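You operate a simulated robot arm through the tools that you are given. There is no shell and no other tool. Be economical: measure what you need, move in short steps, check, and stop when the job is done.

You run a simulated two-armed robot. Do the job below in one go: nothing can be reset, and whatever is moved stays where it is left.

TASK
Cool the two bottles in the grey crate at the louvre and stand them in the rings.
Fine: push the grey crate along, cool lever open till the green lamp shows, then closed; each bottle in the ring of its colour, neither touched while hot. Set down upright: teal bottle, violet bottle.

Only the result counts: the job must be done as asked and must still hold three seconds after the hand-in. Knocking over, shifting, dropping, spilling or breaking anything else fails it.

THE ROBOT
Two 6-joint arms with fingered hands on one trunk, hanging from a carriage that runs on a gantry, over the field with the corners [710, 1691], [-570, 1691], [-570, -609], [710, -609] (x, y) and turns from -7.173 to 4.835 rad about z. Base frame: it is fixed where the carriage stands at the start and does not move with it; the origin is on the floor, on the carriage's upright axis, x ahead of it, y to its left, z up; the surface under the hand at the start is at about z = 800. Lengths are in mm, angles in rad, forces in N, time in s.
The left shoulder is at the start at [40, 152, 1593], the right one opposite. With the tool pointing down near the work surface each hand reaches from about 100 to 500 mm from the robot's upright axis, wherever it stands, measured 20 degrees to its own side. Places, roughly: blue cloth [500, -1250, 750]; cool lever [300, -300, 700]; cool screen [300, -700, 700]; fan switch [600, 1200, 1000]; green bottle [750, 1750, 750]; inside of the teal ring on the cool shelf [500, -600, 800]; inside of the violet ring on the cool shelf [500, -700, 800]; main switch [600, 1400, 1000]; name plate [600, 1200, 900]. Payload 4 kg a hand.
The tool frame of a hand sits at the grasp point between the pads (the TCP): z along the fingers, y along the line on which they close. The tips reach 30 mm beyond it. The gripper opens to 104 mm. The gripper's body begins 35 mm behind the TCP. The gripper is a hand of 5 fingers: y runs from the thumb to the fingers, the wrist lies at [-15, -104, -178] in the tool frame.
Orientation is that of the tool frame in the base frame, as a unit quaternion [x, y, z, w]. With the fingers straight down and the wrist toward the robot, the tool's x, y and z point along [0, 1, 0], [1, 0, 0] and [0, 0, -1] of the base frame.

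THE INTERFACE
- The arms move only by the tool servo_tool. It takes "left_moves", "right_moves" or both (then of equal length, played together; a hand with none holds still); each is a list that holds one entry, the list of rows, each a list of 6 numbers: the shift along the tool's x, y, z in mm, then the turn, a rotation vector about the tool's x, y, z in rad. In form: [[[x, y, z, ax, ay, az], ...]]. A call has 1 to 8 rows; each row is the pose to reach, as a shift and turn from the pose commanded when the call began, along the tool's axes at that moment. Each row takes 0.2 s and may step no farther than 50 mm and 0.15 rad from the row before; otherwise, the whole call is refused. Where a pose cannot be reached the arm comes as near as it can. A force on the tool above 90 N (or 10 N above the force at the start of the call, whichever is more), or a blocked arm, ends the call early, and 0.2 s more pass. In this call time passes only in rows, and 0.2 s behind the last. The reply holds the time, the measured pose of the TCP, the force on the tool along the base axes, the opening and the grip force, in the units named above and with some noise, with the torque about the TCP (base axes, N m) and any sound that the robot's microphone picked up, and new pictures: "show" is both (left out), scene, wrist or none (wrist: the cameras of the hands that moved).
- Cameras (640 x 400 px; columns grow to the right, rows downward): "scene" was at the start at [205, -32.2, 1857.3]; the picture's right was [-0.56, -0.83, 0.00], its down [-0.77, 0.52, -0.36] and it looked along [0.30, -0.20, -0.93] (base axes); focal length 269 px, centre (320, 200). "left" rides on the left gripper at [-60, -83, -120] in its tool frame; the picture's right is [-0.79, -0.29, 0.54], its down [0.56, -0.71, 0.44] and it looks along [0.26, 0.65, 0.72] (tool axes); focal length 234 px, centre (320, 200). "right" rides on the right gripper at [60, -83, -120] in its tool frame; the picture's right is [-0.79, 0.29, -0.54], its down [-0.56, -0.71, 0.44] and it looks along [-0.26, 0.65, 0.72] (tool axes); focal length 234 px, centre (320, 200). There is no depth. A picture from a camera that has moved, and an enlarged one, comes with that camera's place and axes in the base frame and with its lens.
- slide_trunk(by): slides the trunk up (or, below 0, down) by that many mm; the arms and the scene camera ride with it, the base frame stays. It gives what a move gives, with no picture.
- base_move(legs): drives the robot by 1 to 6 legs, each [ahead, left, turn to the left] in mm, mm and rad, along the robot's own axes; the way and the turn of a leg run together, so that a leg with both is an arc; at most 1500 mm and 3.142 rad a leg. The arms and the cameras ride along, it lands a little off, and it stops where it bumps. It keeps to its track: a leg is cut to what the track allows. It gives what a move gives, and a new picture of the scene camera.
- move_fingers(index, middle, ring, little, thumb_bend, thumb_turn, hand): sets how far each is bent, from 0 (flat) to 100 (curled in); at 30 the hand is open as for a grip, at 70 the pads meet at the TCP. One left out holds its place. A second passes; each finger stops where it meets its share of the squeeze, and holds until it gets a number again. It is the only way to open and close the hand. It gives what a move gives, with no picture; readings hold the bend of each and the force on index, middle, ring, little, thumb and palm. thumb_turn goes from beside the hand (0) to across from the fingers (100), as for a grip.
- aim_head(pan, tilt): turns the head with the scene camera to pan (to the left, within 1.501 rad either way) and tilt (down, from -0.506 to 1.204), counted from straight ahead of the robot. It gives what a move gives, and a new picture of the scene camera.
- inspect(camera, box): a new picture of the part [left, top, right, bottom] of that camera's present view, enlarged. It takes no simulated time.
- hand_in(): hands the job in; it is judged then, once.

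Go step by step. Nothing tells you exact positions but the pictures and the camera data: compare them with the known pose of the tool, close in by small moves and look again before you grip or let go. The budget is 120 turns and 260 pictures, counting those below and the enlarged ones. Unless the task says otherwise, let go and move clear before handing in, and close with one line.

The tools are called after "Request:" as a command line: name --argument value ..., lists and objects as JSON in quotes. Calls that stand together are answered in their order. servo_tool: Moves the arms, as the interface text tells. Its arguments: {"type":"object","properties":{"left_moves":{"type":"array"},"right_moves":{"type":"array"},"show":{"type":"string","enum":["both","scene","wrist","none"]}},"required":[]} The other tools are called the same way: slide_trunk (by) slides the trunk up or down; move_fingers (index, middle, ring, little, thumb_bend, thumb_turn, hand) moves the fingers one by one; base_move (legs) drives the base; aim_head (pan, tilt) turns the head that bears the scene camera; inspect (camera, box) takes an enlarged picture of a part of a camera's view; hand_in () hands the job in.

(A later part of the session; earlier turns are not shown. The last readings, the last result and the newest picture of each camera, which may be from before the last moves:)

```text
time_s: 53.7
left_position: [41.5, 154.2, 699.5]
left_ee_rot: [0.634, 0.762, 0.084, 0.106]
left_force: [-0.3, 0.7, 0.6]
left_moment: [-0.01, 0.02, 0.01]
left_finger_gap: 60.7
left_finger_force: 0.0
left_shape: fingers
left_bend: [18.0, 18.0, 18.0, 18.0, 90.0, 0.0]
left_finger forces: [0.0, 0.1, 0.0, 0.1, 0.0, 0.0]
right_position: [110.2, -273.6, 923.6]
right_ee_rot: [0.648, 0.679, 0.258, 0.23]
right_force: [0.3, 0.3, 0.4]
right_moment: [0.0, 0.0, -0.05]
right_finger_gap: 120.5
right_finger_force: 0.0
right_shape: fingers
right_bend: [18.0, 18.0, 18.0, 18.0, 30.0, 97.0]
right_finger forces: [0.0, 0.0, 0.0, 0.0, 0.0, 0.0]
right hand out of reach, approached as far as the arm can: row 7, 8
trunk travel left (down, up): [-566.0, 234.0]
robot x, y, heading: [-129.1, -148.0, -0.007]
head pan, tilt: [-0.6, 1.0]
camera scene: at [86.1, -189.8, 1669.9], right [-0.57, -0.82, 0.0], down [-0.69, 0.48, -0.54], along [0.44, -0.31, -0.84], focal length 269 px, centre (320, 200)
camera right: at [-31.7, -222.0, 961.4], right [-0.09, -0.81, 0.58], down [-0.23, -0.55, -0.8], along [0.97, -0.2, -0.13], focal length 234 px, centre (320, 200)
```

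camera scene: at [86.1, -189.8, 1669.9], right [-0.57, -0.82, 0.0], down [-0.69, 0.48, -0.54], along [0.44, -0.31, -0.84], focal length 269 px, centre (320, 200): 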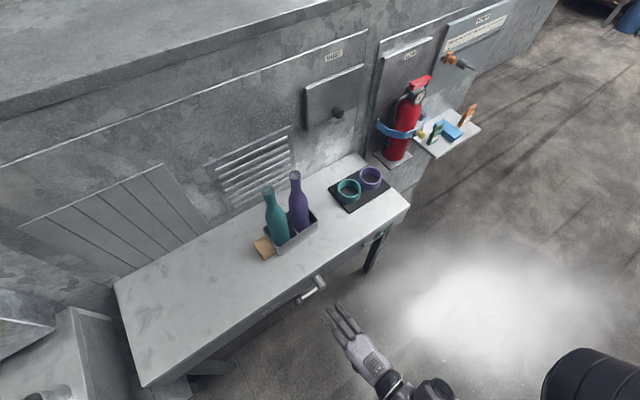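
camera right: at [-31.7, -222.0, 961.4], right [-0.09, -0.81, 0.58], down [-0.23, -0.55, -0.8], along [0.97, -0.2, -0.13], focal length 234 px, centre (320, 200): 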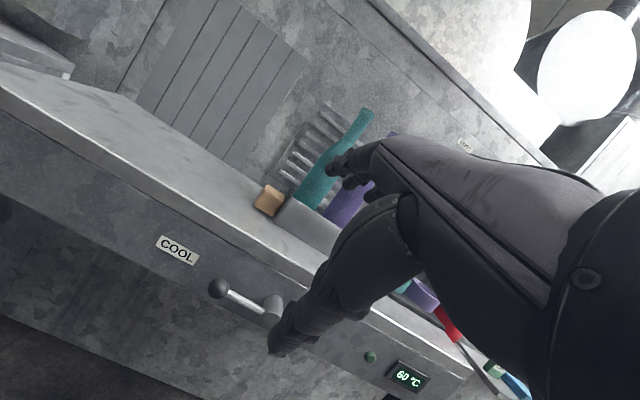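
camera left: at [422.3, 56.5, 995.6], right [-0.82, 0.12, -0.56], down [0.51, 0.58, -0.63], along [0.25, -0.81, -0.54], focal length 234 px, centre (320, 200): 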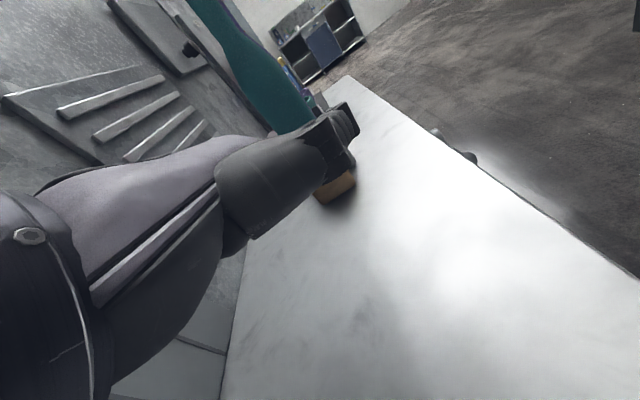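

Perfect view: the screen now reads 60 °C. I bring the fingers above the lever ball.

Request:
servo_tool --right_moves '[[[3.5, -5, 38, 0, 0, 0], [7, -10, 76, 0, 0, 0], [10.5, -15, 114, 0, 0, 0], [14, -20, 152, 0, 0, 0], [17.5, -26, 190, 0, 0, 0], [21, -31, 227, 0, 0, 0]]]' --show "both"

Request:
inspect --camera "scene" --box '[270, 240, 400, 340]'

```text
time_s: 55.1
left_position: [39.1, 151.9, 698.4]
left_ee_rot: [0.633, 0.762, 0.084, 0.106]
left_force: [0.6, -0.1, 0.1]
left_moment: [0.03, -0.02, 0.03]
left_finger_gap: 60.7
left_finger_force: 0.1
left_shape: fingers
left_bend: [18.0, 18.0, 18.0, 18.0, 90.0, 0.0]
left_finger forces: [0.0, 0.0, 0.1, 0.0, 0.0, 0.1]
right_position: [230.9, -221.2, 765.2]
right_ee_rot: [0.633, 0.696, 0.257, 0.221]
right_force: [0.0, -0.6, 1.3]
right_moment: [0.01, 0.01, 0.04]
right_finger_gap: 120.3
right_finger_force: 0.2
right_shape: fingers
right_bend: [18.0, 18.0, 18.0, 18.0, 30.0, 97.0]
right_finger forces: [0.0, 0.0, 0.0, 0.0, 0.1, 0.0]
right hand out of reach, approached as far as the arm can: row 4, 5, 6
trunk travel left (down, up): [-566.0, 234.0]
robot x, y, heading: [-127.2, -144.5, -0.007]
head pan, tilt: [-0.6, 1.0]
camera scene: at [86.3, -190.8, 1670.0], right [-0.57, -0.82, 0.0], down [-0.69, 0.48, -0.54], along [0.44, -0.31, -0.84], focal length 269 px, centre (320, 200)
camera right: at [87.4, -176.3, 805.0], right [-0.04, -0.81, 0.59], down [-0.21, -0.57, -0.8], along [0.98, -0.16, -0.15], focal length 234 px, centre (320, 200)
```

scene: 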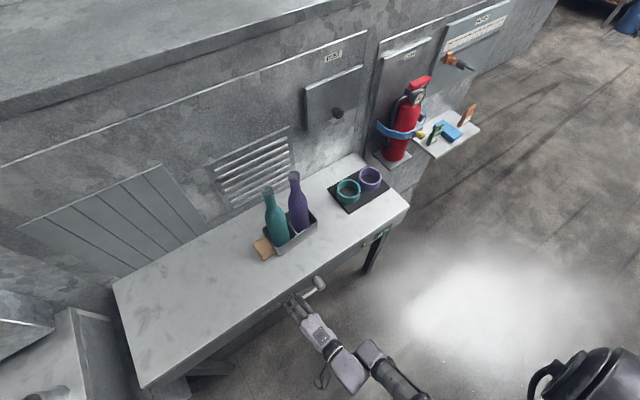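
right: 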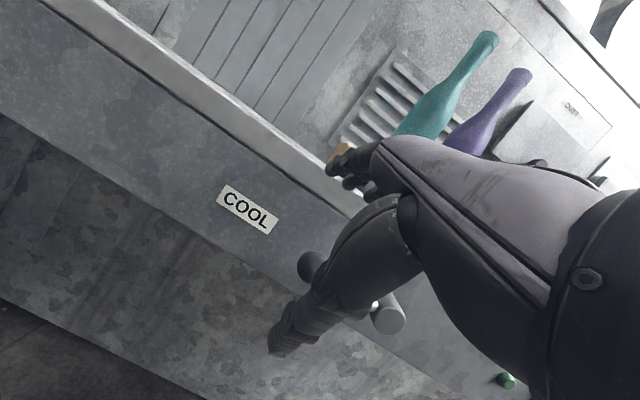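

```text
4.00 times, centred on (335, 290) of scene
camera zoom: at [86.3, -190.8, 1670.0], right [-0.57, -0.82, 0.0], down [-0.69, 0.48, -0.54], along [0.44, -0.31, -0.84], focal length 1078 px, centre (260, -160)
```

zoom: 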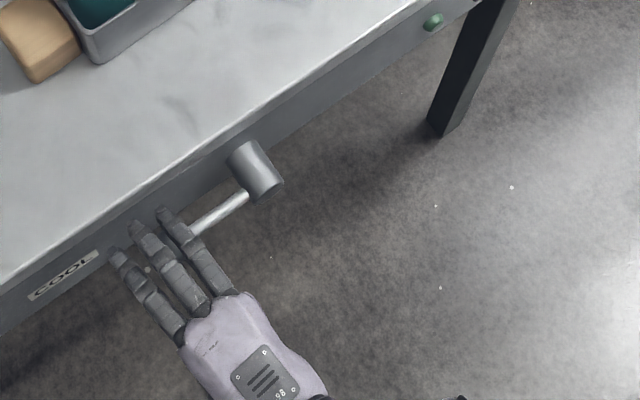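

Request:
slide_trunk --by -75

Request:
inspect --camera "scene" --box '[270, 230, 400, 330]'

Request:
inspect --camera "right" --box '[200, 140, 560, 400]'

```text
time_s: 56.2
left_position: [39.3, 154.0, 624.1]
left_ee_rot: [0.633, 0.762, 0.084, 0.106]
left_force: [0.1, -0.7, -0.2]
left_moment: [0.05, 0.01, 0.01]
left_finger_gap: 60.6
left_finger_force: 0.0
left_shape: fingers
left_bend: [18.0, 18.0, 18.0, 18.0, 90.0, 0.0]
left_finger forces: [0.0, 0.1, 0.1, 0.1, 0.1, 0.0]
right_position: [232.7, -220.7, 689.2]
right_ee_rot: [0.634, 0.695, 0.257, 0.222]
right_force: [-2.8, 0.5, 4.2]
right_moment: [-0.08, -0.33, -0.03]
right_finger_gap: 120.5
right_finger_force: 1.5
right_shape: fingers
right_bend: [18.0, 18.0, 15.0, 18.0, 30.0, 97.0]
right_finger forces: [0.0, 0.1, 3.4, 0.1, 0.0, 0.0]
trunk travel left (down, up): [-491.0, 309.0]
robot x, y, heading: [-128.7, -147.7, -0.01]
head pan, tilt: [-0.6, 1.0]
```

```text
4.00 times, centred on (335, 280) of scene
camera zoom: at [86.1, -190.2, 1595.0], right [-0.57, -0.82, 0.0], down [-0.69, 0.48, -0.54], along [0.44, -0.31, -0.84], focal length 1078 px, centre (260, -120)
```

zoom: 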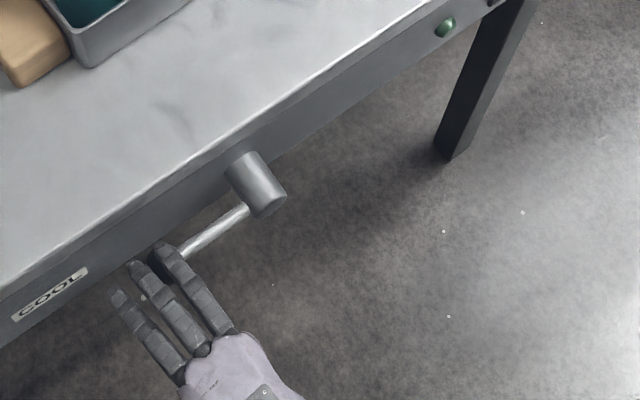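

```text
1.54 times, centred on (380, 270) of right
camera zoom: at [87.1, -175.1, 730.4], right [-0.04, -0.81, 0.59], down [-0.21, -0.57, -0.8], along [0.98, -0.16, -0.14], focal length 360 px, centre (228, 92)
```

zoom: 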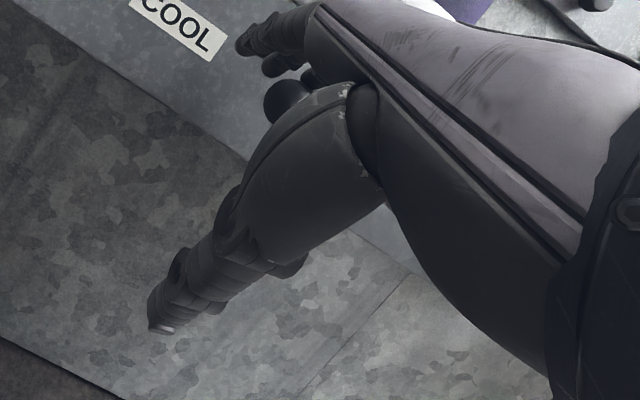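

Request:
slide_trunk --by -25

Request:
inspect --camera "scene" --box '[270, 230, 400, 330]'

```text
time_s: 57.0
left_position: [39.5, 154.1, 598.8]
left_ee_rot: [0.633, 0.762, 0.084, 0.105]
left_force: [0.3, 0.3, 0.3]
left_moment: [0.02, -0.01, 0.01]
left_finger_gap: 60.5
left_finger_force: 0.1
left_shape: fingers
left_bend: [18.0, 18.0, 18.0, 18.0, 90.0, 0.0]
left_finger forces: [0.0, 0.0, 0.1, 0.0, 0.0, 0.1]
right_position: [232.6, -219.5, 667.1]
right_ee_rot: [0.632, 0.695, 0.26, 0.223]
right_force: [-5.2, 1.7, 23.6]
right_moment: [-0.61, -1.83, 0.0]
right_finger_gap: 120.5
right_finger_force: 11.4
right_shape: fingers
right_bend: [18.0, 17.0, 6.0, 18.0, 30.0, 97.0]
right_finger forces: [0.0, 5.7, 15.8, 0.0, 0.0, 0.0]
trunk travel left (down, up): [-466.0, 334.0]
robot x, y, heading: [-127.6, -153.2, -0.01]
head pan, tilt: [-0.6, 1.0]
```

```text
4.00 times, centred on (335, 280) of scene
camera zoom: at [86.2, -190.1, 1570.2], right [-0.57, -0.82, 0.0], down [-0.69, 0.48, -0.54], along [0.44, -0.31, -0.84], focal length 1078 px, centre (260, -120)
```

zoom: 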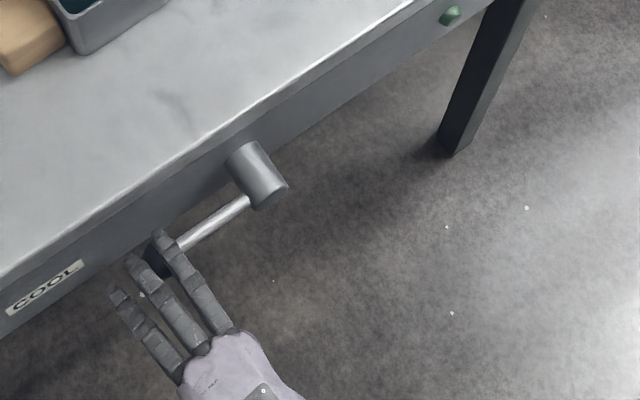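

Pressing down with 24 N doesn't move it, so the lever opens upward. I'll back off, make a closed beak of the fingers, pitch the hand further and come from below.

Request:
slide_trunk --by 20

Request:
base_move --legs '[[-90, 0, 0]]'

Request:
move_fingers --hand "right" --index 70 --middle 70 --ring 70 --little 70 --thumb_bend 70

Request:
servo_tool --right_moves '[[[0, 0, 0, -0.12, 0, 0], [0, 0, 0, -0.24, 0, 0], [0, 0, 0, -0.36, 0, 0], [0, 0, 0, -0.48, 0, 0]]]' --show "both"

```text
time_s: 57.6
left_position: [42.1, 153.2, 619.0]
left_ee_rot: [0.634, 0.762, 0.084, 0.106]
left_force: [0.9, -0.6, -0.7]
left_moment: [0.04, -0.02, -0.03]
left_finger_gap: 60.6
left_finger_force: 0.1
left_shape: fingers
left_bend: [18.0, 18.0, 18.0, 18.0, 90.0, 0.0]
left_finger forces: [0.1, 0.0, 0.1, 0.0, 0.1, 0.1]
right_position: [231.4, -221.1, 685.1]
right_ee_rot: [0.632, 0.697, 0.257, 0.22]
right_force: [5.7, -1.3, 3.7]
right_moment: [-0.08, -0.06, 0.07]
right_finger_gap: 120.5
right_finger_force: 2.6
right_shape: fingers
right_bend: [18.0, 18.0, 11.0, 18.0, 30.0, 97.0]
right_finger forces: [0.0, 0.1, 6.2, 0.0, 0.0, 0.0]
trunk travel left (down, up): [-486.0, 314.0]
robot x, y, heading: [-127.5, -146.2, -0.016]
head pan, tilt: [-0.6, 1.0]
```

```text
time_s: 58.7
left_position: [-51.5, 155.3, 618.0]
left_ee_rot: [0.633, 0.762, 0.083, 0.104]
left_force: [-0.3, 0.3, 1.3]
left_moment: [-0.01, -0.01, 0.02]
left_finger_gap: 60.8
left_finger_force: 0.0
left_shape: fingers
left_bend: [18.0, 18.0, 18.0, 18.0, 90.0, 0.0]
left_finger forces: [0.1, 0.0, 0.0, 0.0, 0.1, 0.0]
right_position: [139.4, -219.2, 686.3]
right_ee_rot: [0.633, 0.696, 0.256, 0.221]
right_force: [-0.7, -0.1, 0.0]
right_moment: [0.01, -0.01, 0.01]
right_finger_gap: 120.4
right_finger_force: 0.1
right_shape: fingers
right_bend: [18.0, 18.0, 18.0, 18.0, 30.0, 97.0]
right_finger forces: [0.0, 0.1, 0.0, 0.1, 0.0, 0.0]
trunk travel left (down, up): [-486.0, 314.0]
robot x, y, heading: [-216.2, -148.0, -0.005]
head pan, tilt: [-0.6, 1.0]
camera scene: at [-4.3, -189.5, 1589.8], right [-0.57, -0.82, 0.0], down [-0.69, 0.48, -0.54], along [0.44, -0.31, -0.84], focal length 269 px, centre (320, 200)
```

scene: 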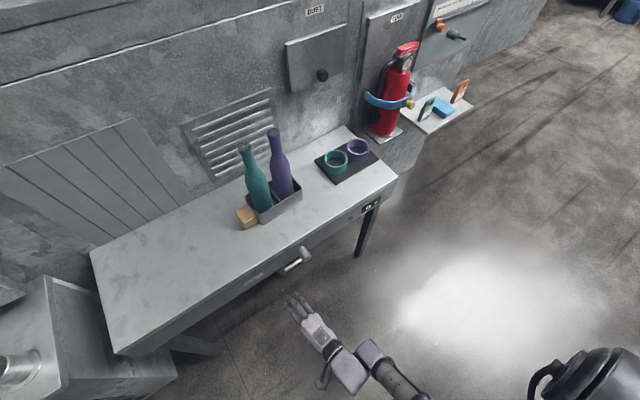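

```text
time_s: 59.7
left_position: [-50.3, 154.5, 617.8]
left_ee_rot: [0.633, 0.762, 0.085, 0.105]
left_force: [0.1, 0.4, -0.6]
left_moment: [0.0, 0.02, 0.01]
left_finger_gap: 60.4
left_finger_force: 0.1
left_shape: fingers
left_bend: [18.0, 18.0, 18.0, 18.0, 90.0, 0.0]
left_finger forces: [0.0, 0.0, 0.0, 0.1, 0.0, 0.0]
right_position: [140.2, -220.2, 684.2]
right_ee_rot: [0.633, 0.696, 0.257, 0.22]
right_force: [-0.5, -0.8, 0.1]
right_moment: [-0.07, 0.0, 0.05]
right_finger_gap: 1.9
right_finger_force: 0.1
right_shape: fingers
right_bend: [70.0, 70.0, 70.0, 70.0, 70.0, 97.0]
right_finger forces: [0.1, 0.0, 0.0, 0.0, 0.1, 0.0]
trunk travel left (down, up): [-486.0, 314.0]
robot x, y, heading: [-218.8, -146.3, -0.008]
head pan, tilt: [-0.6, 1.0]
```

```text
time_s: 60.7
left_position: [-51.9, 155.8, 618.9]
left_ee_rot: [0.633, 0.762, 0.083, 0.106]
left_force: [-0.1, 0.1, 0.6]
left_moment: [0.02, 0.0, 0.0]
left_finger_gap: 60.7
left_finger_force: 0.0
left_shape: fingers
left_bend: [18.0, 18.0, 18.0, 18.0, 90.0, 0.0]
left_finger forces: [0.0, 0.1, 0.0, 0.1, 0.0, 0.1]
right_position: [138.0, -208.6, 752.4]
right_ee_rot: [0.54, 0.647, 0.42, 0.337]
right_force: [1.0, 0.4, 0.5]
right_moment: [0.03, 0.0, 0.02]
right_finger_gap: 1.3
right_finger_force: 0.0
right_shape: fingers
right_bend: [70.0, 70.0, 70.0, 70.0, 70.0, 97.0]
right_finger forces: [0.0, 0.1, 0.0, 0.1, 0.0, 0.1]
right hand out of reach, approached as far as the arm can: row 1, 2, 3, 4
trunk travel left (down, up): [-486.0, 314.0]
robot x, y, heading: [-216.9, -150.6, -0.01]
head pan, tilt: [-0.6, 1.0]
camera scene: at [-3.9, -189.6, 1589.9], right [-0.57, -0.82, 0.0], down [-0.69, 0.48, -0.54], along [0.44, -0.31, -0.84], focal length 269 px, centre (320, 200)
camera right: at [-13.0, -176.2, 728.2], right [-0.22, -0.85, 0.48], down [0.2, -0.51, -0.83], along [0.96, -0.08, 0.28], focal length 234 px, centre (320, 200)
```

scene: 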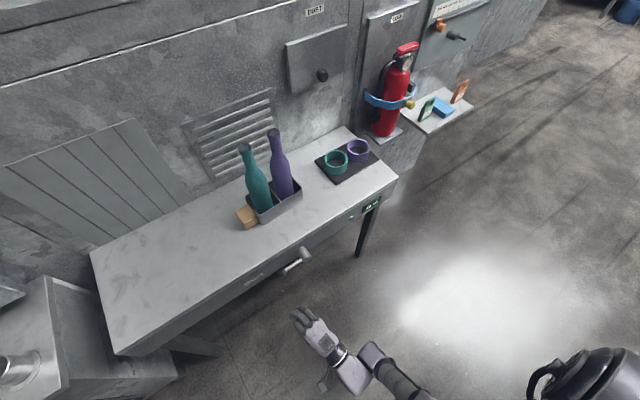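
right: 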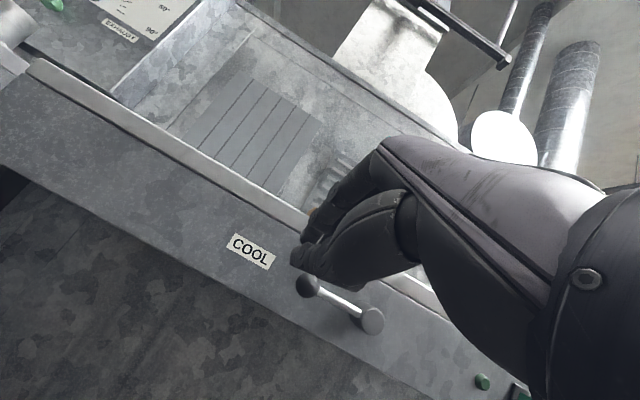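

Pitch is now about 65°. I lower the trunk, then drive forward so the beak is under the ball.

Request:
slide_trunk --by -115

Request:
base_move --legs '[[145, -25, 0]]'

Request:
inspect --camera "right" --box '[200, 100, 520, 380]'

Request:
inspect --camera "scene" --box '[250, 210, 400, 320]'

```text
time_s: 62.2
left_position: [-50.1, 154.7, 503.4]
left_ee_rot: [0.633, 0.762, 0.084, 0.106]
left_force: [-0.8, -0.7, 0.5]
left_moment: [0.04, -0.03, 0.01]
left_finger_gap: 60.9
left_finger_force: 0.0
left_shape: fingers
left_bend: [18.0, 18.0, 18.0, 18.0, 90.0, 0.0]
left_finger forces: [0.1, 0.0, 0.0, 0.0, 0.0, 0.0]
right_position: [137.9, -208.3, 637.5]
right_ee_rot: [0.541, 0.647, 0.42, 0.336]
right_force: [0.4, -0.1, -0.2]
right_moment: [0.01, -0.02, 0.0]
right_finger_gap: 1.5
right_finger_force: 0.1
right_shape: fingers
right_bend: [70.0, 70.0, 70.0, 70.0, 70.0, 97.0]
right_finger forces: [0.1, 0.1, 0.0, 0.1, 0.1, 0.0]
trunk travel left (down, up): [-371.0, 429.0]
robot x, y, heading: [-220.4, -146.5, -0.01]
head pan, tilt: [-0.6, 1.0]
```

```text
time_s: 63.6
left_position: [95.8, 128.3, 503.2]
left_ee_rot: [0.634, 0.762, 0.084, 0.105]
left_force: [0.3, 0.2, -0.2]
left_moment: [0.0, 0.0, 0.02]
left_finger_gap: 60.7
left_finger_force: 0.1
left_shape: fingers
left_bend: [18.0, 18.0, 18.0, 18.0, 90.0, 0.0]
left_finger forces: [0.0, 0.1, 0.0, 0.1, 0.1, 0.1]
right_position: [283.3, -234.7, 638.2]
right_ee_rot: [0.541, 0.646, 0.42, 0.337]
right_force: [-0.4, 0.5, 0.2]
right_moment: [0.0, 0.01, 0.0]
right_finger_gap: 1.4
right_finger_force: 0.0
right_shape: fingers
right_bend: [70.0, 70.0, 70.0, 70.0, 70.0, 97.0]
right_finger forces: [0.1, 0.0, 0.0, 0.0, 0.0, 0.0]
trunk travel left (down, up): [-371.0, 429.0]
robot x, y, heading: [-77.7, -176.3, -0.01]
head pan, tilt: [-0.6, 1.0]
camera scene: at [140.9, -216.1, 1474.9], right [-0.57, -0.82, 0.0], down [-0.69, 0.48, -0.54], along [0.44, -0.31, -0.84], focal length 269 px, centre (320, 200)
```

scene: 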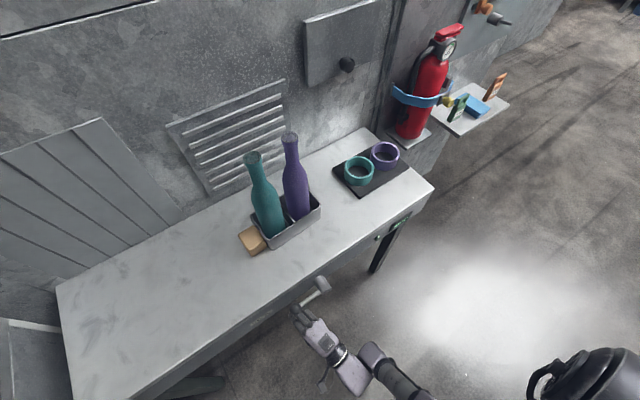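

```text
1.43 times, centred on (360, 240) of right
camera zoom: at [132.2, -202.7, 613.2], right [-0.22, -0.85, 0.48], down [0.2, -0.52, -0.83], along [0.96, -0.09, 0.28], focal length 334 px, centre (263, 143)
```

zoom: 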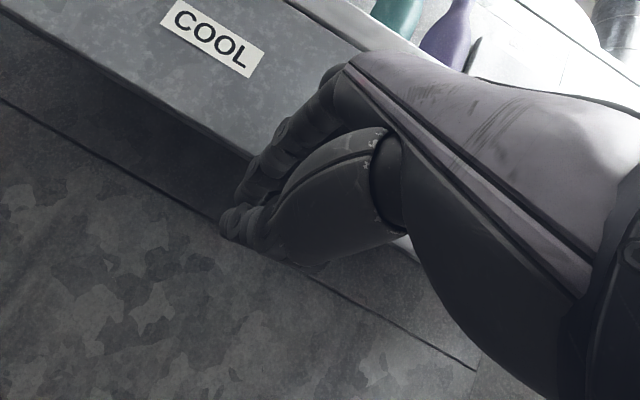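

```text
3.64 times, centred on (325, 265) of scene
camera zoom: at [140.9, -216.1, 1474.9], right [-0.57, -0.82, 0.0], down [-0.69, 0.48, -0.54], along [0.44, -0.31, -0.84], focal length 980 px, centre (302, -36)
```

zoom: 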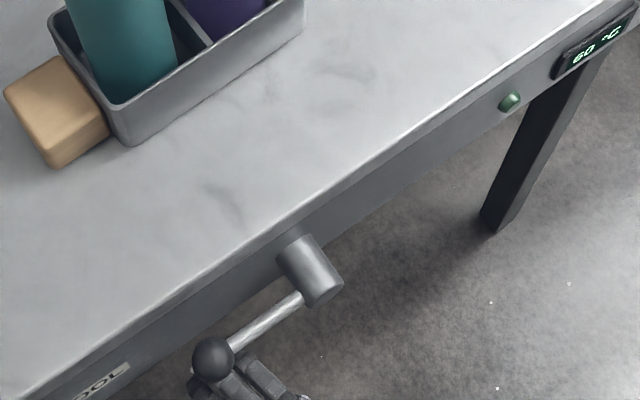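

The hand is under the ball, with lamp and screen in view (60 °C). Raising.

Request:
slide_trunk --by 65

Request:
inspect --camera "scene" --box '[250, 190, 420, 320]'

```text
time_s: 64.6
left_position: [94.1, 127.2, 569.7]
left_ee_rot: [0.634, 0.762, 0.083, 0.105]
left_force: [0.8, -0.5, -0.7]
left_moment: [0.0, 0.0, 0.05]
left_finger_gap: 60.6
left_finger_force: 0.1
left_shape: fingers
left_bend: [18.0, 18.0, 18.0, 18.0, 90.0, 0.0]
left_finger forces: [0.0, 0.1, 0.0, 0.0, 0.0, 0.0]
right_position: [282.7, -236.1, 703.3]
right_ee_rot: [0.541, 0.646, 0.42, 0.338]
right_force: [-0.6, 0.9, 0.1]
right_moment: [0.0, -0.01, 0.01]
right_finger_gap: 1.5
right_finger_force: 0.5
right_shape: fingers
right_bend: [70.0, 70.0, 70.0, 70.0, 70.0, 97.0]
right_finger forces: [0.0, 0.6, 0.0, 0.1, 0.0, 0.0]
trunk travel left (down, up): [-436.0, 364.0]
robot x, y, heading: [-73.9, -173.1, -0.009]
head pan, tilt: [-0.6, 1.0]
```

```text
3.08 times, centred on (335, 255) of scene
camera zoom: at [140.7, -216.1, 1539.9], right [-0.57, -0.82, 0.0], down [-0.69, 0.48, -0.54], along [0.44, -0.31, -0.84], focal length 829 px, centre (274, 31)
```

zoom: 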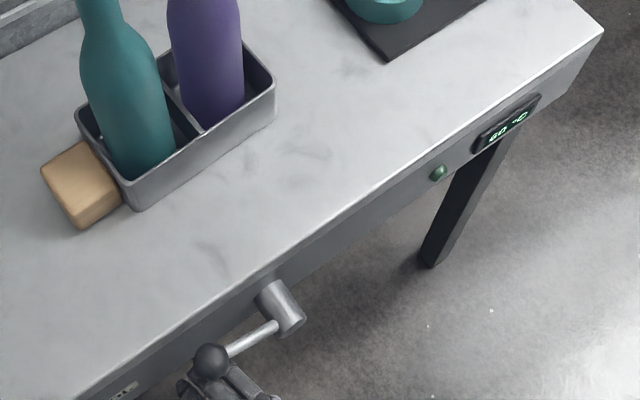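

Request:
slide_trunk --by 35

Request:
inspect --camera "scene" --box '[250, 190, 420, 320]'

```text
time_s: 65.4
left_position: [93.6, 128.0, 604.5]
left_ee_rot: [0.634, 0.762, 0.083, 0.105]
left_force: [0.2, -0.1, -0.4]
left_moment: [-0.04, -0.02, -0.02]
left_finger_gap: 60.5
left_finger_force: 0.0
left_shape: fingers
left_bend: [18.0, 18.0, 18.0, 18.0, 90.0, 0.0]
left_finger forces: [0.0, 0.0, 0.0, 0.1, 0.0, 0.1]
right_position: [282.2, -235.0, 738.6]
right_ee_rot: [0.54, 0.646, 0.421, 0.338]
right_force: [0.3, 0.5, -0.2]
right_moment: [-0.06, -0.01, 0.0]
right_finger_gap: 1.8
right_finger_force: 0.1
right_shape: fingers
right_bend: [70.0, 70.0, 70.0, 70.0, 70.0, 97.0]
right_finger forces: [0.1, 0.1, 0.8, 0.0, 0.0, 0.0]
trunk travel left (down, up): [-471.0, 329.0]
robot x, y, heading: [-70.8, -175.7, -0.009]
head pan, tilt: [-0.6, 1.0]
```

```text
3.08 times, centred on (335, 255) of scene
camera zoom: at [140.6, -216.1, 1574.9], right [-0.57, -0.82, 0.0], down [-0.69, 0.48, -0.54], along [0.44, -0.31, -0.84], focal length 829 px, centre (274, 31)
```

zoom: 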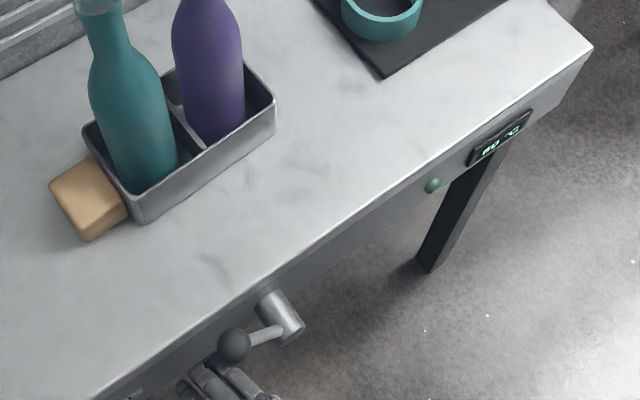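

It is opening upward. Continue up with a slight shift to the right, watching lamp and screen.

Request:
base_move --legs '[[0, -18, 0]]'

Request:
slide_trunk --by 30

Request:
inspect --camera "scene" --box '[250, 190, 420, 320]'

```text
time_s: 66.2
left_position: [94.8, 108.6, 604.4]
left_ee_rot: [0.634, 0.761, 0.083, 0.105]
left_force: [-0.2, -0.4, 0.0]
left_moment: [0.06, -0.02, 0.02]
left_finger_gap: 60.8
left_finger_force: 0.2
left_shape: fingers
left_bend: [18.0, 18.0, 18.0, 18.0, 90.0, 0.0]
left_finger forces: [0.0, 0.0, 0.1, 0.0, 0.0, 0.1]
right_position: [282.3, -253.1, 738.3]
right_ee_rot: [0.542, 0.646, 0.419, 0.338]
right_force: [1.0, -0.6, -0.1]
right_moment: [-0.01, -0.02, 0.04]
right_finger_gap: 1.5
right_finger_force: 0.1
right_shape: fingers
right_bend: [70.0, 70.0, 70.0, 70.0, 70.0, 97.0]
right_finger forces: [0.0, 0.0, 0.1, 0.0, 0.1, 0.0]
trunk travel left (down, up): [-471.0, 329.0]
robot x, y, heading: [-75.5, -190.7, -0.013]
head pan, tilt: [-0.6, 1.0]
camera scene: at [140.5, -234.2, 1574.9], right [-0.57, -0.82, 0.0], down [-0.69, 0.48, -0.54], along [0.44, -0.31, -0.84], focal length 269 px, centre (320, 200)
```

scene: 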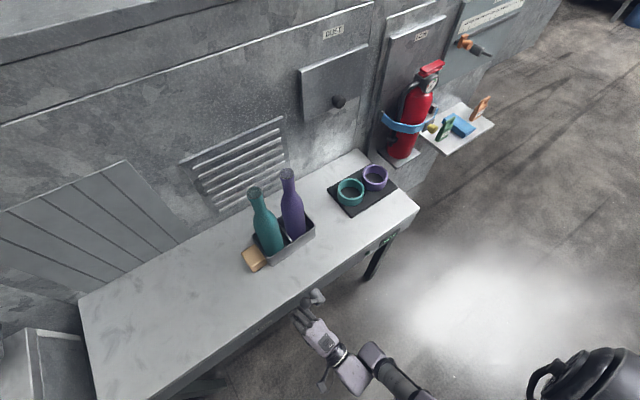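

```text
time_s: 66.9
left_position: [92.5, 110.5, 633.1]
left_ee_rot: [0.633, 0.762, 0.084, 0.105]
left_force: [-0.5, 1.0, 0.2]
left_moment: [-0.01, -0.01, -0.03]
left_finger_gap: 60.8
left_finger_force: 0.1
left_shape: fingers
left_bend: [18.0, 18.0, 18.0, 18.0, 90.0, 0.0]
left_finger forces: [0.0, 0.0, 0.0, 0.0, 0.0, 0.0]
right_position: [280.5, -254.2, 766.7]
right_ee_rot: [0.541, 0.646, 0.419, 0.338]
right_force: [-5.1, 0.7, -2.6]
right_moment: [0.11, -0.12, -0.24]
right_finger_gap: 1.3
right_finger_force: 2.8
right_shape: fingers
right_bend: [70.0, 70.0, 70.0, 70.0, 70.0, 97.0]
right_finger forces: [0.0, 0.0, 0.1, 4.9, 0.0, 0.0]
trunk travel left (down, up): [-501.0, 299.0]
robot x, y, heading: [-74.1, -189.8, -0.016]
head pan, tilt: [-0.6, 1.0]
```

```text
3.08 times, centred on (335, 255) of scene
camera zoom: at [140.0, -233.9, 1604.7], right [-0.57, -0.82, 0.0], down [-0.69, 0.48, -0.54], along [0.44, -0.31, -0.84], focal length 829 px, centre (274, 31)
```

zoom: 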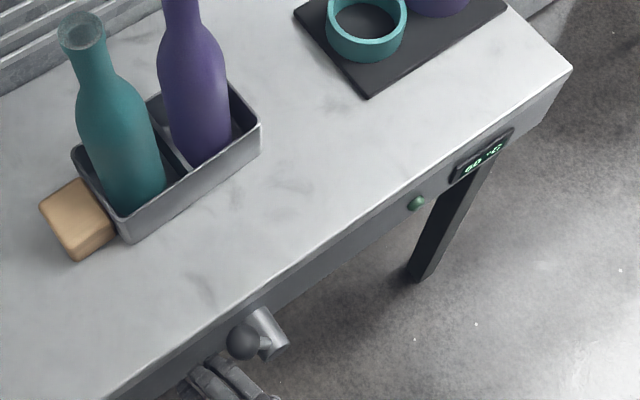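

Request:
base_move --legs '[[-10, -12, 0]]'

Request:
slide_trunk --by 25

Request:
inspect --camera "scene" --box '[250, 190, 420, 320]'

```text
time_s: 67.7
left_position: [83.9, 98.4, 633.9]
left_ee_rot: [0.634, 0.762, 0.083, 0.106]
left_force: [0.2, 0.2, -0.5]
left_moment: [-0.01, 0.0, 0.04]
left_finger_gap: 60.6
left_finger_force: 0.1
left_shape: fingers
left_bend: [18.0, 18.0, 18.0, 18.0, 90.0, 0.0]
left_finger forces: [0.0, 0.0, 0.0, 0.0, 0.0, 0.1]
right_position: [272.7, -265.3, 767.6]
right_ee_rot: [0.541, 0.646, 0.42, 0.338]
right_force: [-0.8, -0.1, -0.2]
right_moment: [-0.05, 0.02, 0.0]
right_finger_gap: 1.5
right_finger_force: 0.0
right_shape: fingers
right_bend: [70.0, 70.0, 70.0, 70.0, 70.0, 97.0]
right_finger forces: [0.0, 0.0, 0.0, 0.1, 0.0, 0.0]
trunk travel left (down, up): [-501.0, 299.0]
robot x, y, heading: [-83.9, -203.6, -0.016]
head pan, tilt: [-0.6, 1.0]
camera scene: at [130.4, -246.0, 1604.9], right [-0.57, -0.82, 0.0], down [-0.69, 0.48, -0.54], along [0.44, -0.31, -0.84], focal length 269 px, centre (320, 200)
```

scene: 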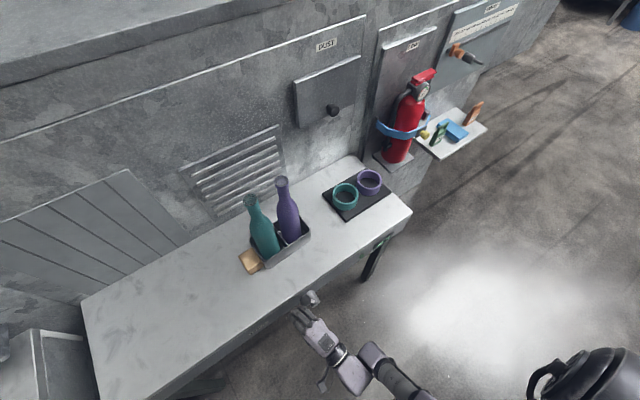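

```text
time_s: 68.4
left_position: [80.7, 99.6, 658.7]
left_ee_rot: [0.634, 0.762, 0.083, 0.105]
left_force: [-0.2, -0.2, -0.3]
left_moment: [0.02, 0.0, 0.01]
left_finger_gap: 60.7
left_finger_force: 0.1
left_shape: fingers
left_bend: [18.0, 18.0, 18.0, 18.0, 90.0, 0.0]
left_finger forces: [0.0, 0.0, 0.0, 0.1, 0.0, 0.0]
right_position: [269.5, -265.0, 791.8]
right_ee_rot: [0.541, 0.646, 0.419, 0.337]
right_force: [-10.1, 0.4, 0.0]
right_moment: [-0.03, -0.15, -0.5]
right_finger_gap: 1.4
right_finger_force: 5.2
right_shape: fingers
right_bend: [70.0, 70.0, 70.0, 71.0, 70.0, 97.0]
right_finger forces: [0.0, 0.0, 0.0, 10.4, 0.0, 0.0]
trunk travel left (down, up): [-526.0, 274.0]
robot x, y, heading: [-88.8, -202.5, -0.01]
head pan, tilt: [-0.6, 1.0]
```

```text
3.08 times, centred on (335, 255) of scene
camera zoom: at [129.3, -245.7, 1629.6], right [-0.57, -0.82, 0.0], down [-0.69, 0.48, -0.54], along [0.44, -0.31, -0.84], focal length 829 px, centre (274, 31)
```

zoom: 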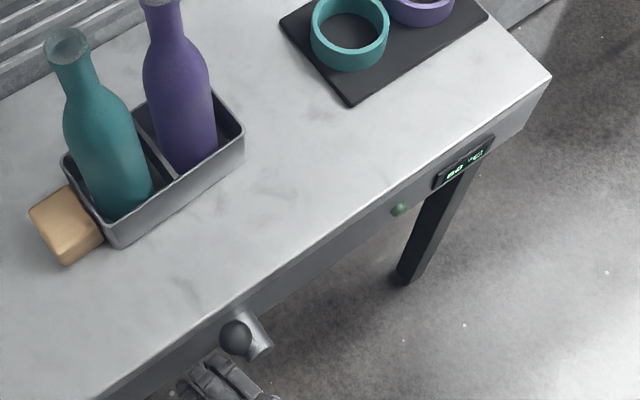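

Request:
inspect --camera "scene" --box '[345, 220, 395, 260]'

Request:
inspect --camera "right" --box '[200, 120, 520, 400]'

```text
10.00 times, centred on (370, 240) of scene
camera zoom: at [129.3, -245.7, 1629.6], right [-0.57, -0.82, 0.0], down [-0.69, 0.48, -0.54], along [0.44, -0.31, -0.84], focal length 2694 px, centre (-180, -200)
```

zoom: 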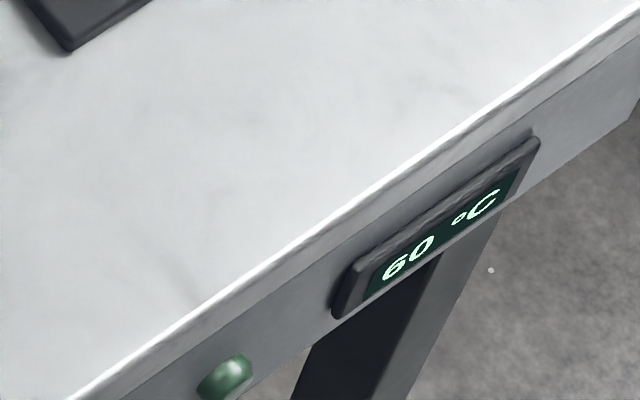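

```text
1.43 times, centred on (360, 260) of right
camera zoom: at [118.5, -232.0, 767.9], right [-0.22, -0.85, 0.48], down [0.2, -0.52, -0.83], along [0.96, -0.09, 0.28], focal length 334 px, centre (263, 114)
```

zoom: 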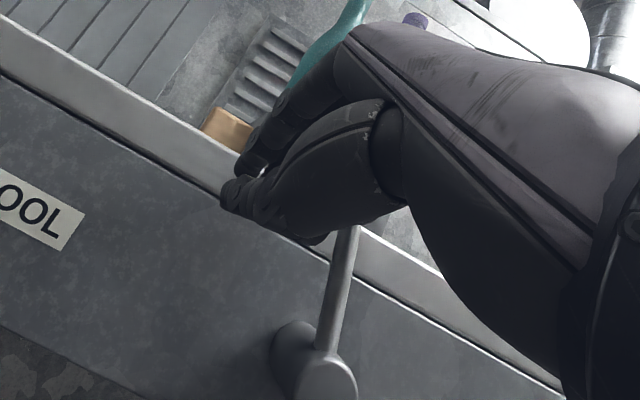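

The lever is at about 70° up. I'll push it further toward upright while staying off the bench edge.

Request:
base_move --legs '[[-10, 0, 0], [0, -35, 0]]'

Request:
inspect --camera "right" --box '[200, 120, 520, 400]'

Request:
inspect --camera "scene" --box '[240, 190, 400, 320]'

```text
time_s: 69.6
left_position: [74.4, 62.7, 657.9]
left_ee_rot: [0.634, 0.761, 0.083, 0.106]
left_force: [0.7, 0.1, 0.7]
left_moment: [0.06, -0.02, -0.01]
left_finger_gap: 60.8
left_finger_force: 0.0
left_shape: fingers
left_bend: [18.0, 18.0, 18.0, 18.0, 90.0, 0.0]
left_finger forces: [0.1, 0.0, 0.0, 0.0, 0.0, 0.0]
right_position: [261.6, -300.1, 793.3]
right_ee_rot: [0.541, 0.646, 0.42, 0.338]
right_force: [-0.2, 0.7, 0.5]
right_moment: [0.04, 0.0, 0.0]
right_finger_gap: 1.5
right_finger_force: 0.9
right_shape: fingers
right_bend: [70.0, 70.0, 70.0, 70.0, 70.0, 97.0]
right_finger forces: [0.0, 0.1, 0.1, 0.9, 0.1, 0.1]
trunk travel left (down, up): [-526.0, 274.0]
robot x, y, heading: [-91.1, -238.9, -0.013]
head pan, tilt: [-0.6, 1.0]
camera scene: at [120.2, -280.8, 1629.9], right [-0.57, -0.82, 0.0], down [-0.69, 0.48, -0.54], along [0.44, -0.31, -0.84], focal length 269 px, centre (320, 200)
```

scene: 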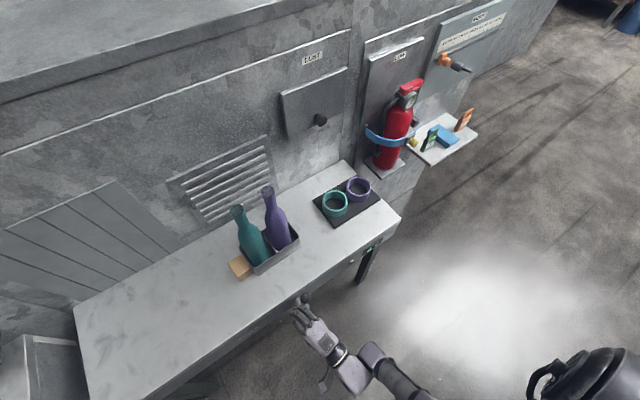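

```text
1.43 times, centred on (360, 260) of right
camera zoom: at [111.6, -268.1, 768.4], right [-0.22, -0.85, 0.48], down [0.2, -0.52, -0.83], along [0.96, -0.09, 0.28], focal length 334 px, centre (263, 114)
```

zoom: 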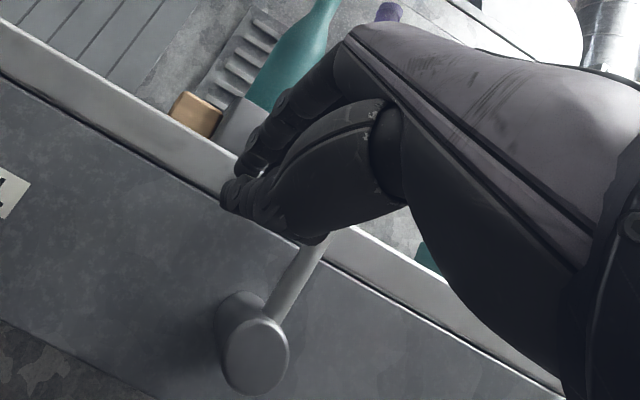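

```text
3.08 times, centred on (320, 255) of scene
camera zoom: at [120.2, -280.8, 1629.9], right [-0.57, -0.82, 0.0], down [-0.69, 0.48, -0.54], along [0.44, -0.31, -0.84], focal length 829 px, centre (320, 31)
```

zoom: 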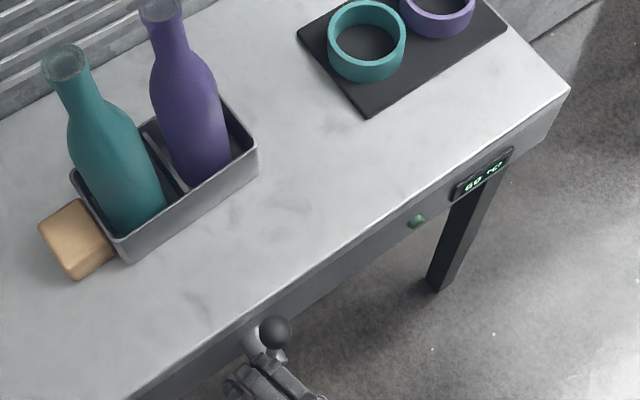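

Lever is upright now. I'll let some time pass and read the screen.

Request:
servo_tool --left_moves '[[[0, 0, 0, 0, 0, 0], [0, 0, 0, 0, 0, 0], [0, 0, 0, 0, 0, 0], [0, 0, 0, 0, 0, 0], [0, 0, 0, 0, 0, 0], [0, 0, 0, 0, 0, 0], [0, 0, 0, 0, 0, 0], [0, 0, 0, 0, 0, 0]]]' --show "none"

Request:
inspect --camera "scene" --box '[310, 220, 390, 280]'

```text
time_s: 71.4
left_position: [73.7, 63.4, 658.3]
left_ee_rot: [0.633, 0.762, 0.085, 0.105]
left_force: [-0.2, -0.9, 0.1]
left_moment: [0.01, 0.01, -0.02]
left_finger_gap: 60.9
left_finger_force: 0.1
left_shape: fingers
left_bend: [18.0, 18.0, 18.0, 18.0, 90.0, 0.0]
left_finger forces: [0.0, 0.0, 0.0, 0.0, 0.0, 0.0]
right_position: [261.4, -299.8, 792.8]
right_ee_rot: [0.541, 0.645, 0.419, 0.338]
right_force: [0.5, 0.7, 0.5]
right_moment: [0.0, 0.0, 0.0]
right_finger_gap: 1.2
right_finger_force: 0.2
right_shape: fingers
right_bend: [70.0, 70.0, 70.0, 70.0, 70.0, 97.0]
right_finger forces: [0.0, 0.1, 0.1, 0.2, 0.0, 0.0]
trunk travel left (down, up): [-526.0, 274.0]
robot x, y, heading: [-99.0, -240.4, -0.012]
head pan, tilt: [-0.6, 1.0]
```

```text
6.67 times, centred on (350, 250) of scene
camera zoom: at [120.2, -280.3, 1629.9], right [-0.57, -0.82, 0.0], down [-0.69, 0.48, -0.54], along [0.44, -0.31, -0.84], focal length 1796 px, centre (120, -133)
```

zoom: 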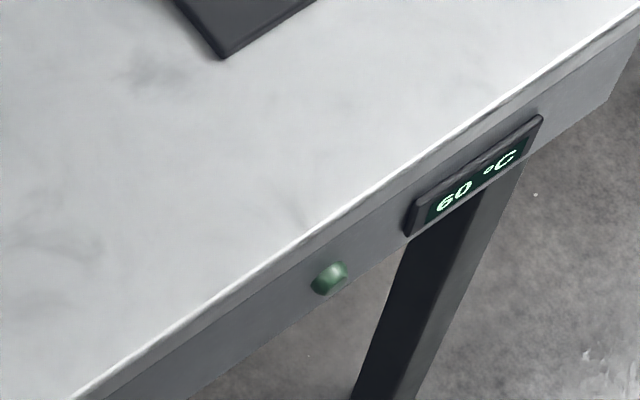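

Request:
base_move --legs '[[0, -30, 0]]'

Request:
inspect --camera "right" --box '[200, 120, 520, 400]'

Request:
inspect --camera "scene" --box '[240, 190, 400, 320]'

```text
time_s: 72.2
left_position: [72.5, 33.7, 658.9]
left_ee_rot: [0.634, 0.762, 0.083, 0.106]
left_force: [-0.2, 0.9, -0.3]
left_moment: [0.0, 0.02, -0.01]
left_finger_gap: 60.8
left_finger_force: 0.1
left_shape: fingers
left_bend: [18.0, 18.0, 18.0, 18.0, 90.0, 0.0]
left_finger forces: [0.0, 0.1, 0.0, 0.0, 0.0, 0.1]
right_position: [261.6, -330.2, 794.0]
right_ee_rot: [0.54, 0.646, 0.42, 0.338]
right_force: [-2.3, 1.4, -1.5]
right_moment: [0.05, 0.03, -0.02]
right_finger_gap: 1.5
right_finger_force: 1.2
right_shape: fingers
right_bend: [70.0, 70.0, 70.0, 71.0, 70.0, 97.0]
right_finger forces: [0.0, 0.1, 0.0, 2.8, 0.1, 0.1]
trunk travel left (down, up): [-526.0, 274.0]
robot x, y, heading: [-99.0, -264.1, -0.01]
head pan, tilt: [-0.6, 1.0]
camera scene: at [119.7, -310.1, 1629.8], right [-0.57, -0.82, 0.0], down [-0.69, 0.48, -0.54], along [0.44, -0.31, -0.84], focal length 269 px, centre (320, 200)
```

scene: 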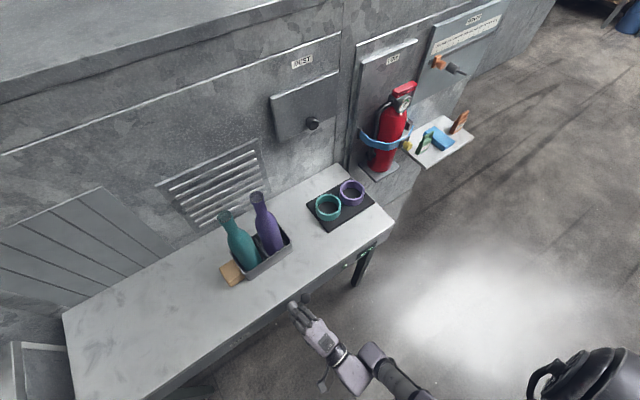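

```text
1.43 times, centred on (360, 260) of right
camera zoom: at [110.8, -297.0, 768.3], right [-0.22, -0.85, 0.48], down [0.2, -0.52, -0.83], along [0.96, -0.09, 0.28], focal length 334 px, centre (263, 114)
```

zoom: 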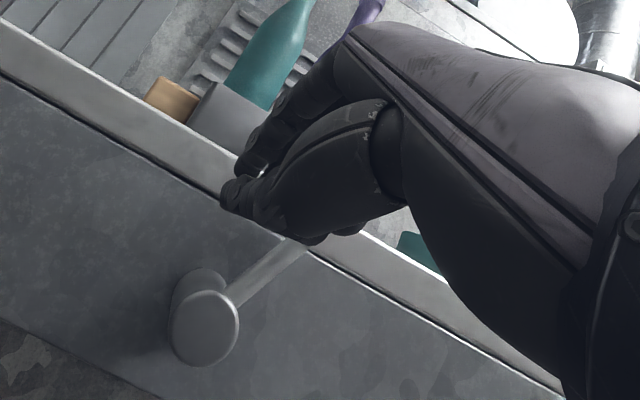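

```text
3.08 times, centred on (320, 255) of scene
camera zoom: at [119.7, -310.1, 1629.8], right [-0.57, -0.82, 0.0], down [-0.69, 0.48, -0.54], along [0.44, -0.31, -0.84], focal length 829 px, centre (320, 31)
```

zoom: 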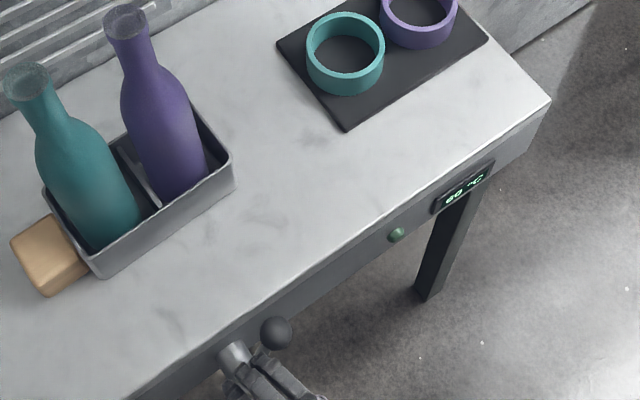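

It keeps turning past upright, so I continue around toward −y.

Request:
base_move --legs '[[0, -45, 0]]'

Request:
inspect --camera "right" --box '[200, 120, 520, 400]'

Request:
inspect --camera "scene" --box '[240, 190, 400, 320]'

```text
time_s: 73.1
left_position: [73.7, -12.4, 658.8]
left_ee_rot: [0.634, 0.762, 0.083, 0.106]
left_force: [-0.4, 0.1, -0.3]
left_moment: [0.05, -0.05, 0.01]
left_finger_gap: 60.6
left_finger_force: 0.1
left_shape: fingers
left_bend: [18.0, 18.0, 18.0, 18.0, 90.0, 0.0]
left_finger forces: [0.1, 0.1, 0.1, 0.0, 0.0, 0.0]
right_position: [262.3, -376.4, 793.3]
right_ee_rot: [0.541, 0.646, 0.42, 0.338]
right_force: [-0.4, -0.9, 0.2]
right_moment: [-0.02, 0.02, 0.04]
right_finger_gap: 1.3
right_finger_force: 0.1
right_shape: fingers
right_bend: [70.0, 70.0, 70.0, 70.0, 70.0, 97.0]
right_finger forces: [0.0, 0.0, 0.0, 0.1, 0.0, 0.1]
trunk travel left (down, up): [-526.0, 274.0]
robot x, y, heading: [-95.1, -314.4, -0.011]
head pan, tilt: [-0.6, 1.0]
camera scene: at [119.5, -354.9, 1629.9], right [-0.57, -0.82, 0.0], down [-0.69, 0.48, -0.54], along [0.44, -0.31, -0.84], focal length 269 px, centre (320, 200)
```

scene: 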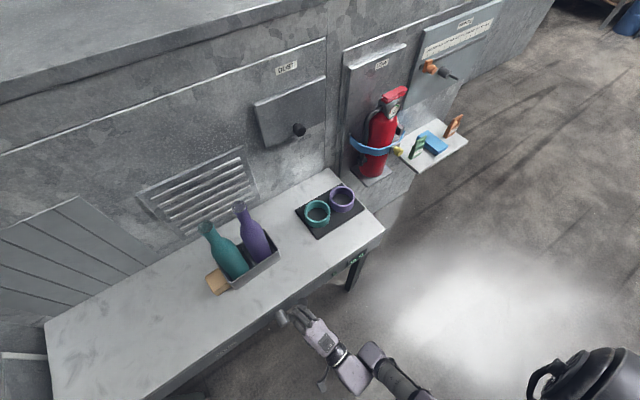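

```text
1.43 times, centred on (360, 260) of right
camera zoom: at [111.0, -342.5, 768.4], right [-0.22, -0.85, 0.48], down [0.2, -0.52, -0.83], along [0.96, -0.09, 0.28], focal length 334 px, centre (263, 114)
```

zoom: 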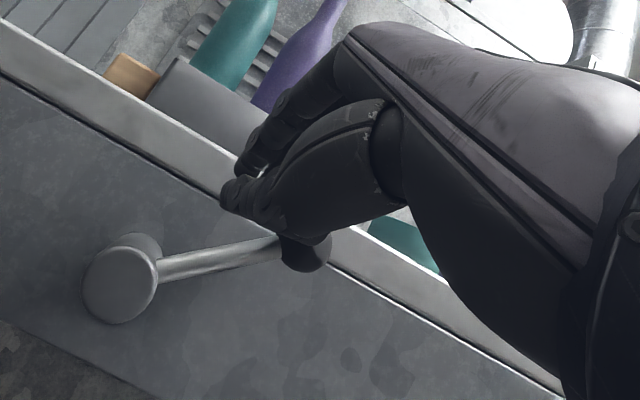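

```text
3.08 times, centred on (320, 255) of scene
camera zoom: at [119.5, -354.9, 1629.9], right [-0.57, -0.82, 0.0], down [-0.69, 0.48, -0.54], along [0.44, -0.31, -0.84], focal length 829 px, centre (320, 31)
```

zoom: 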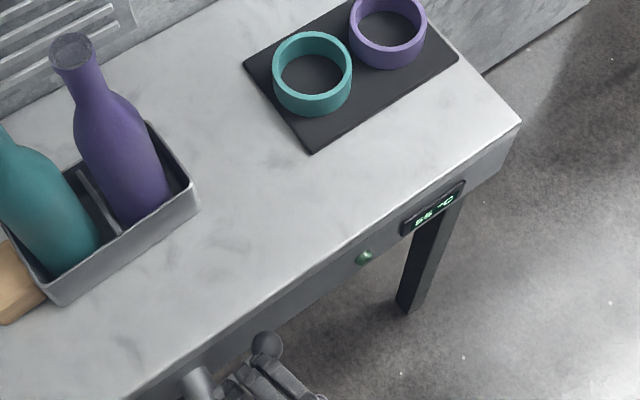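

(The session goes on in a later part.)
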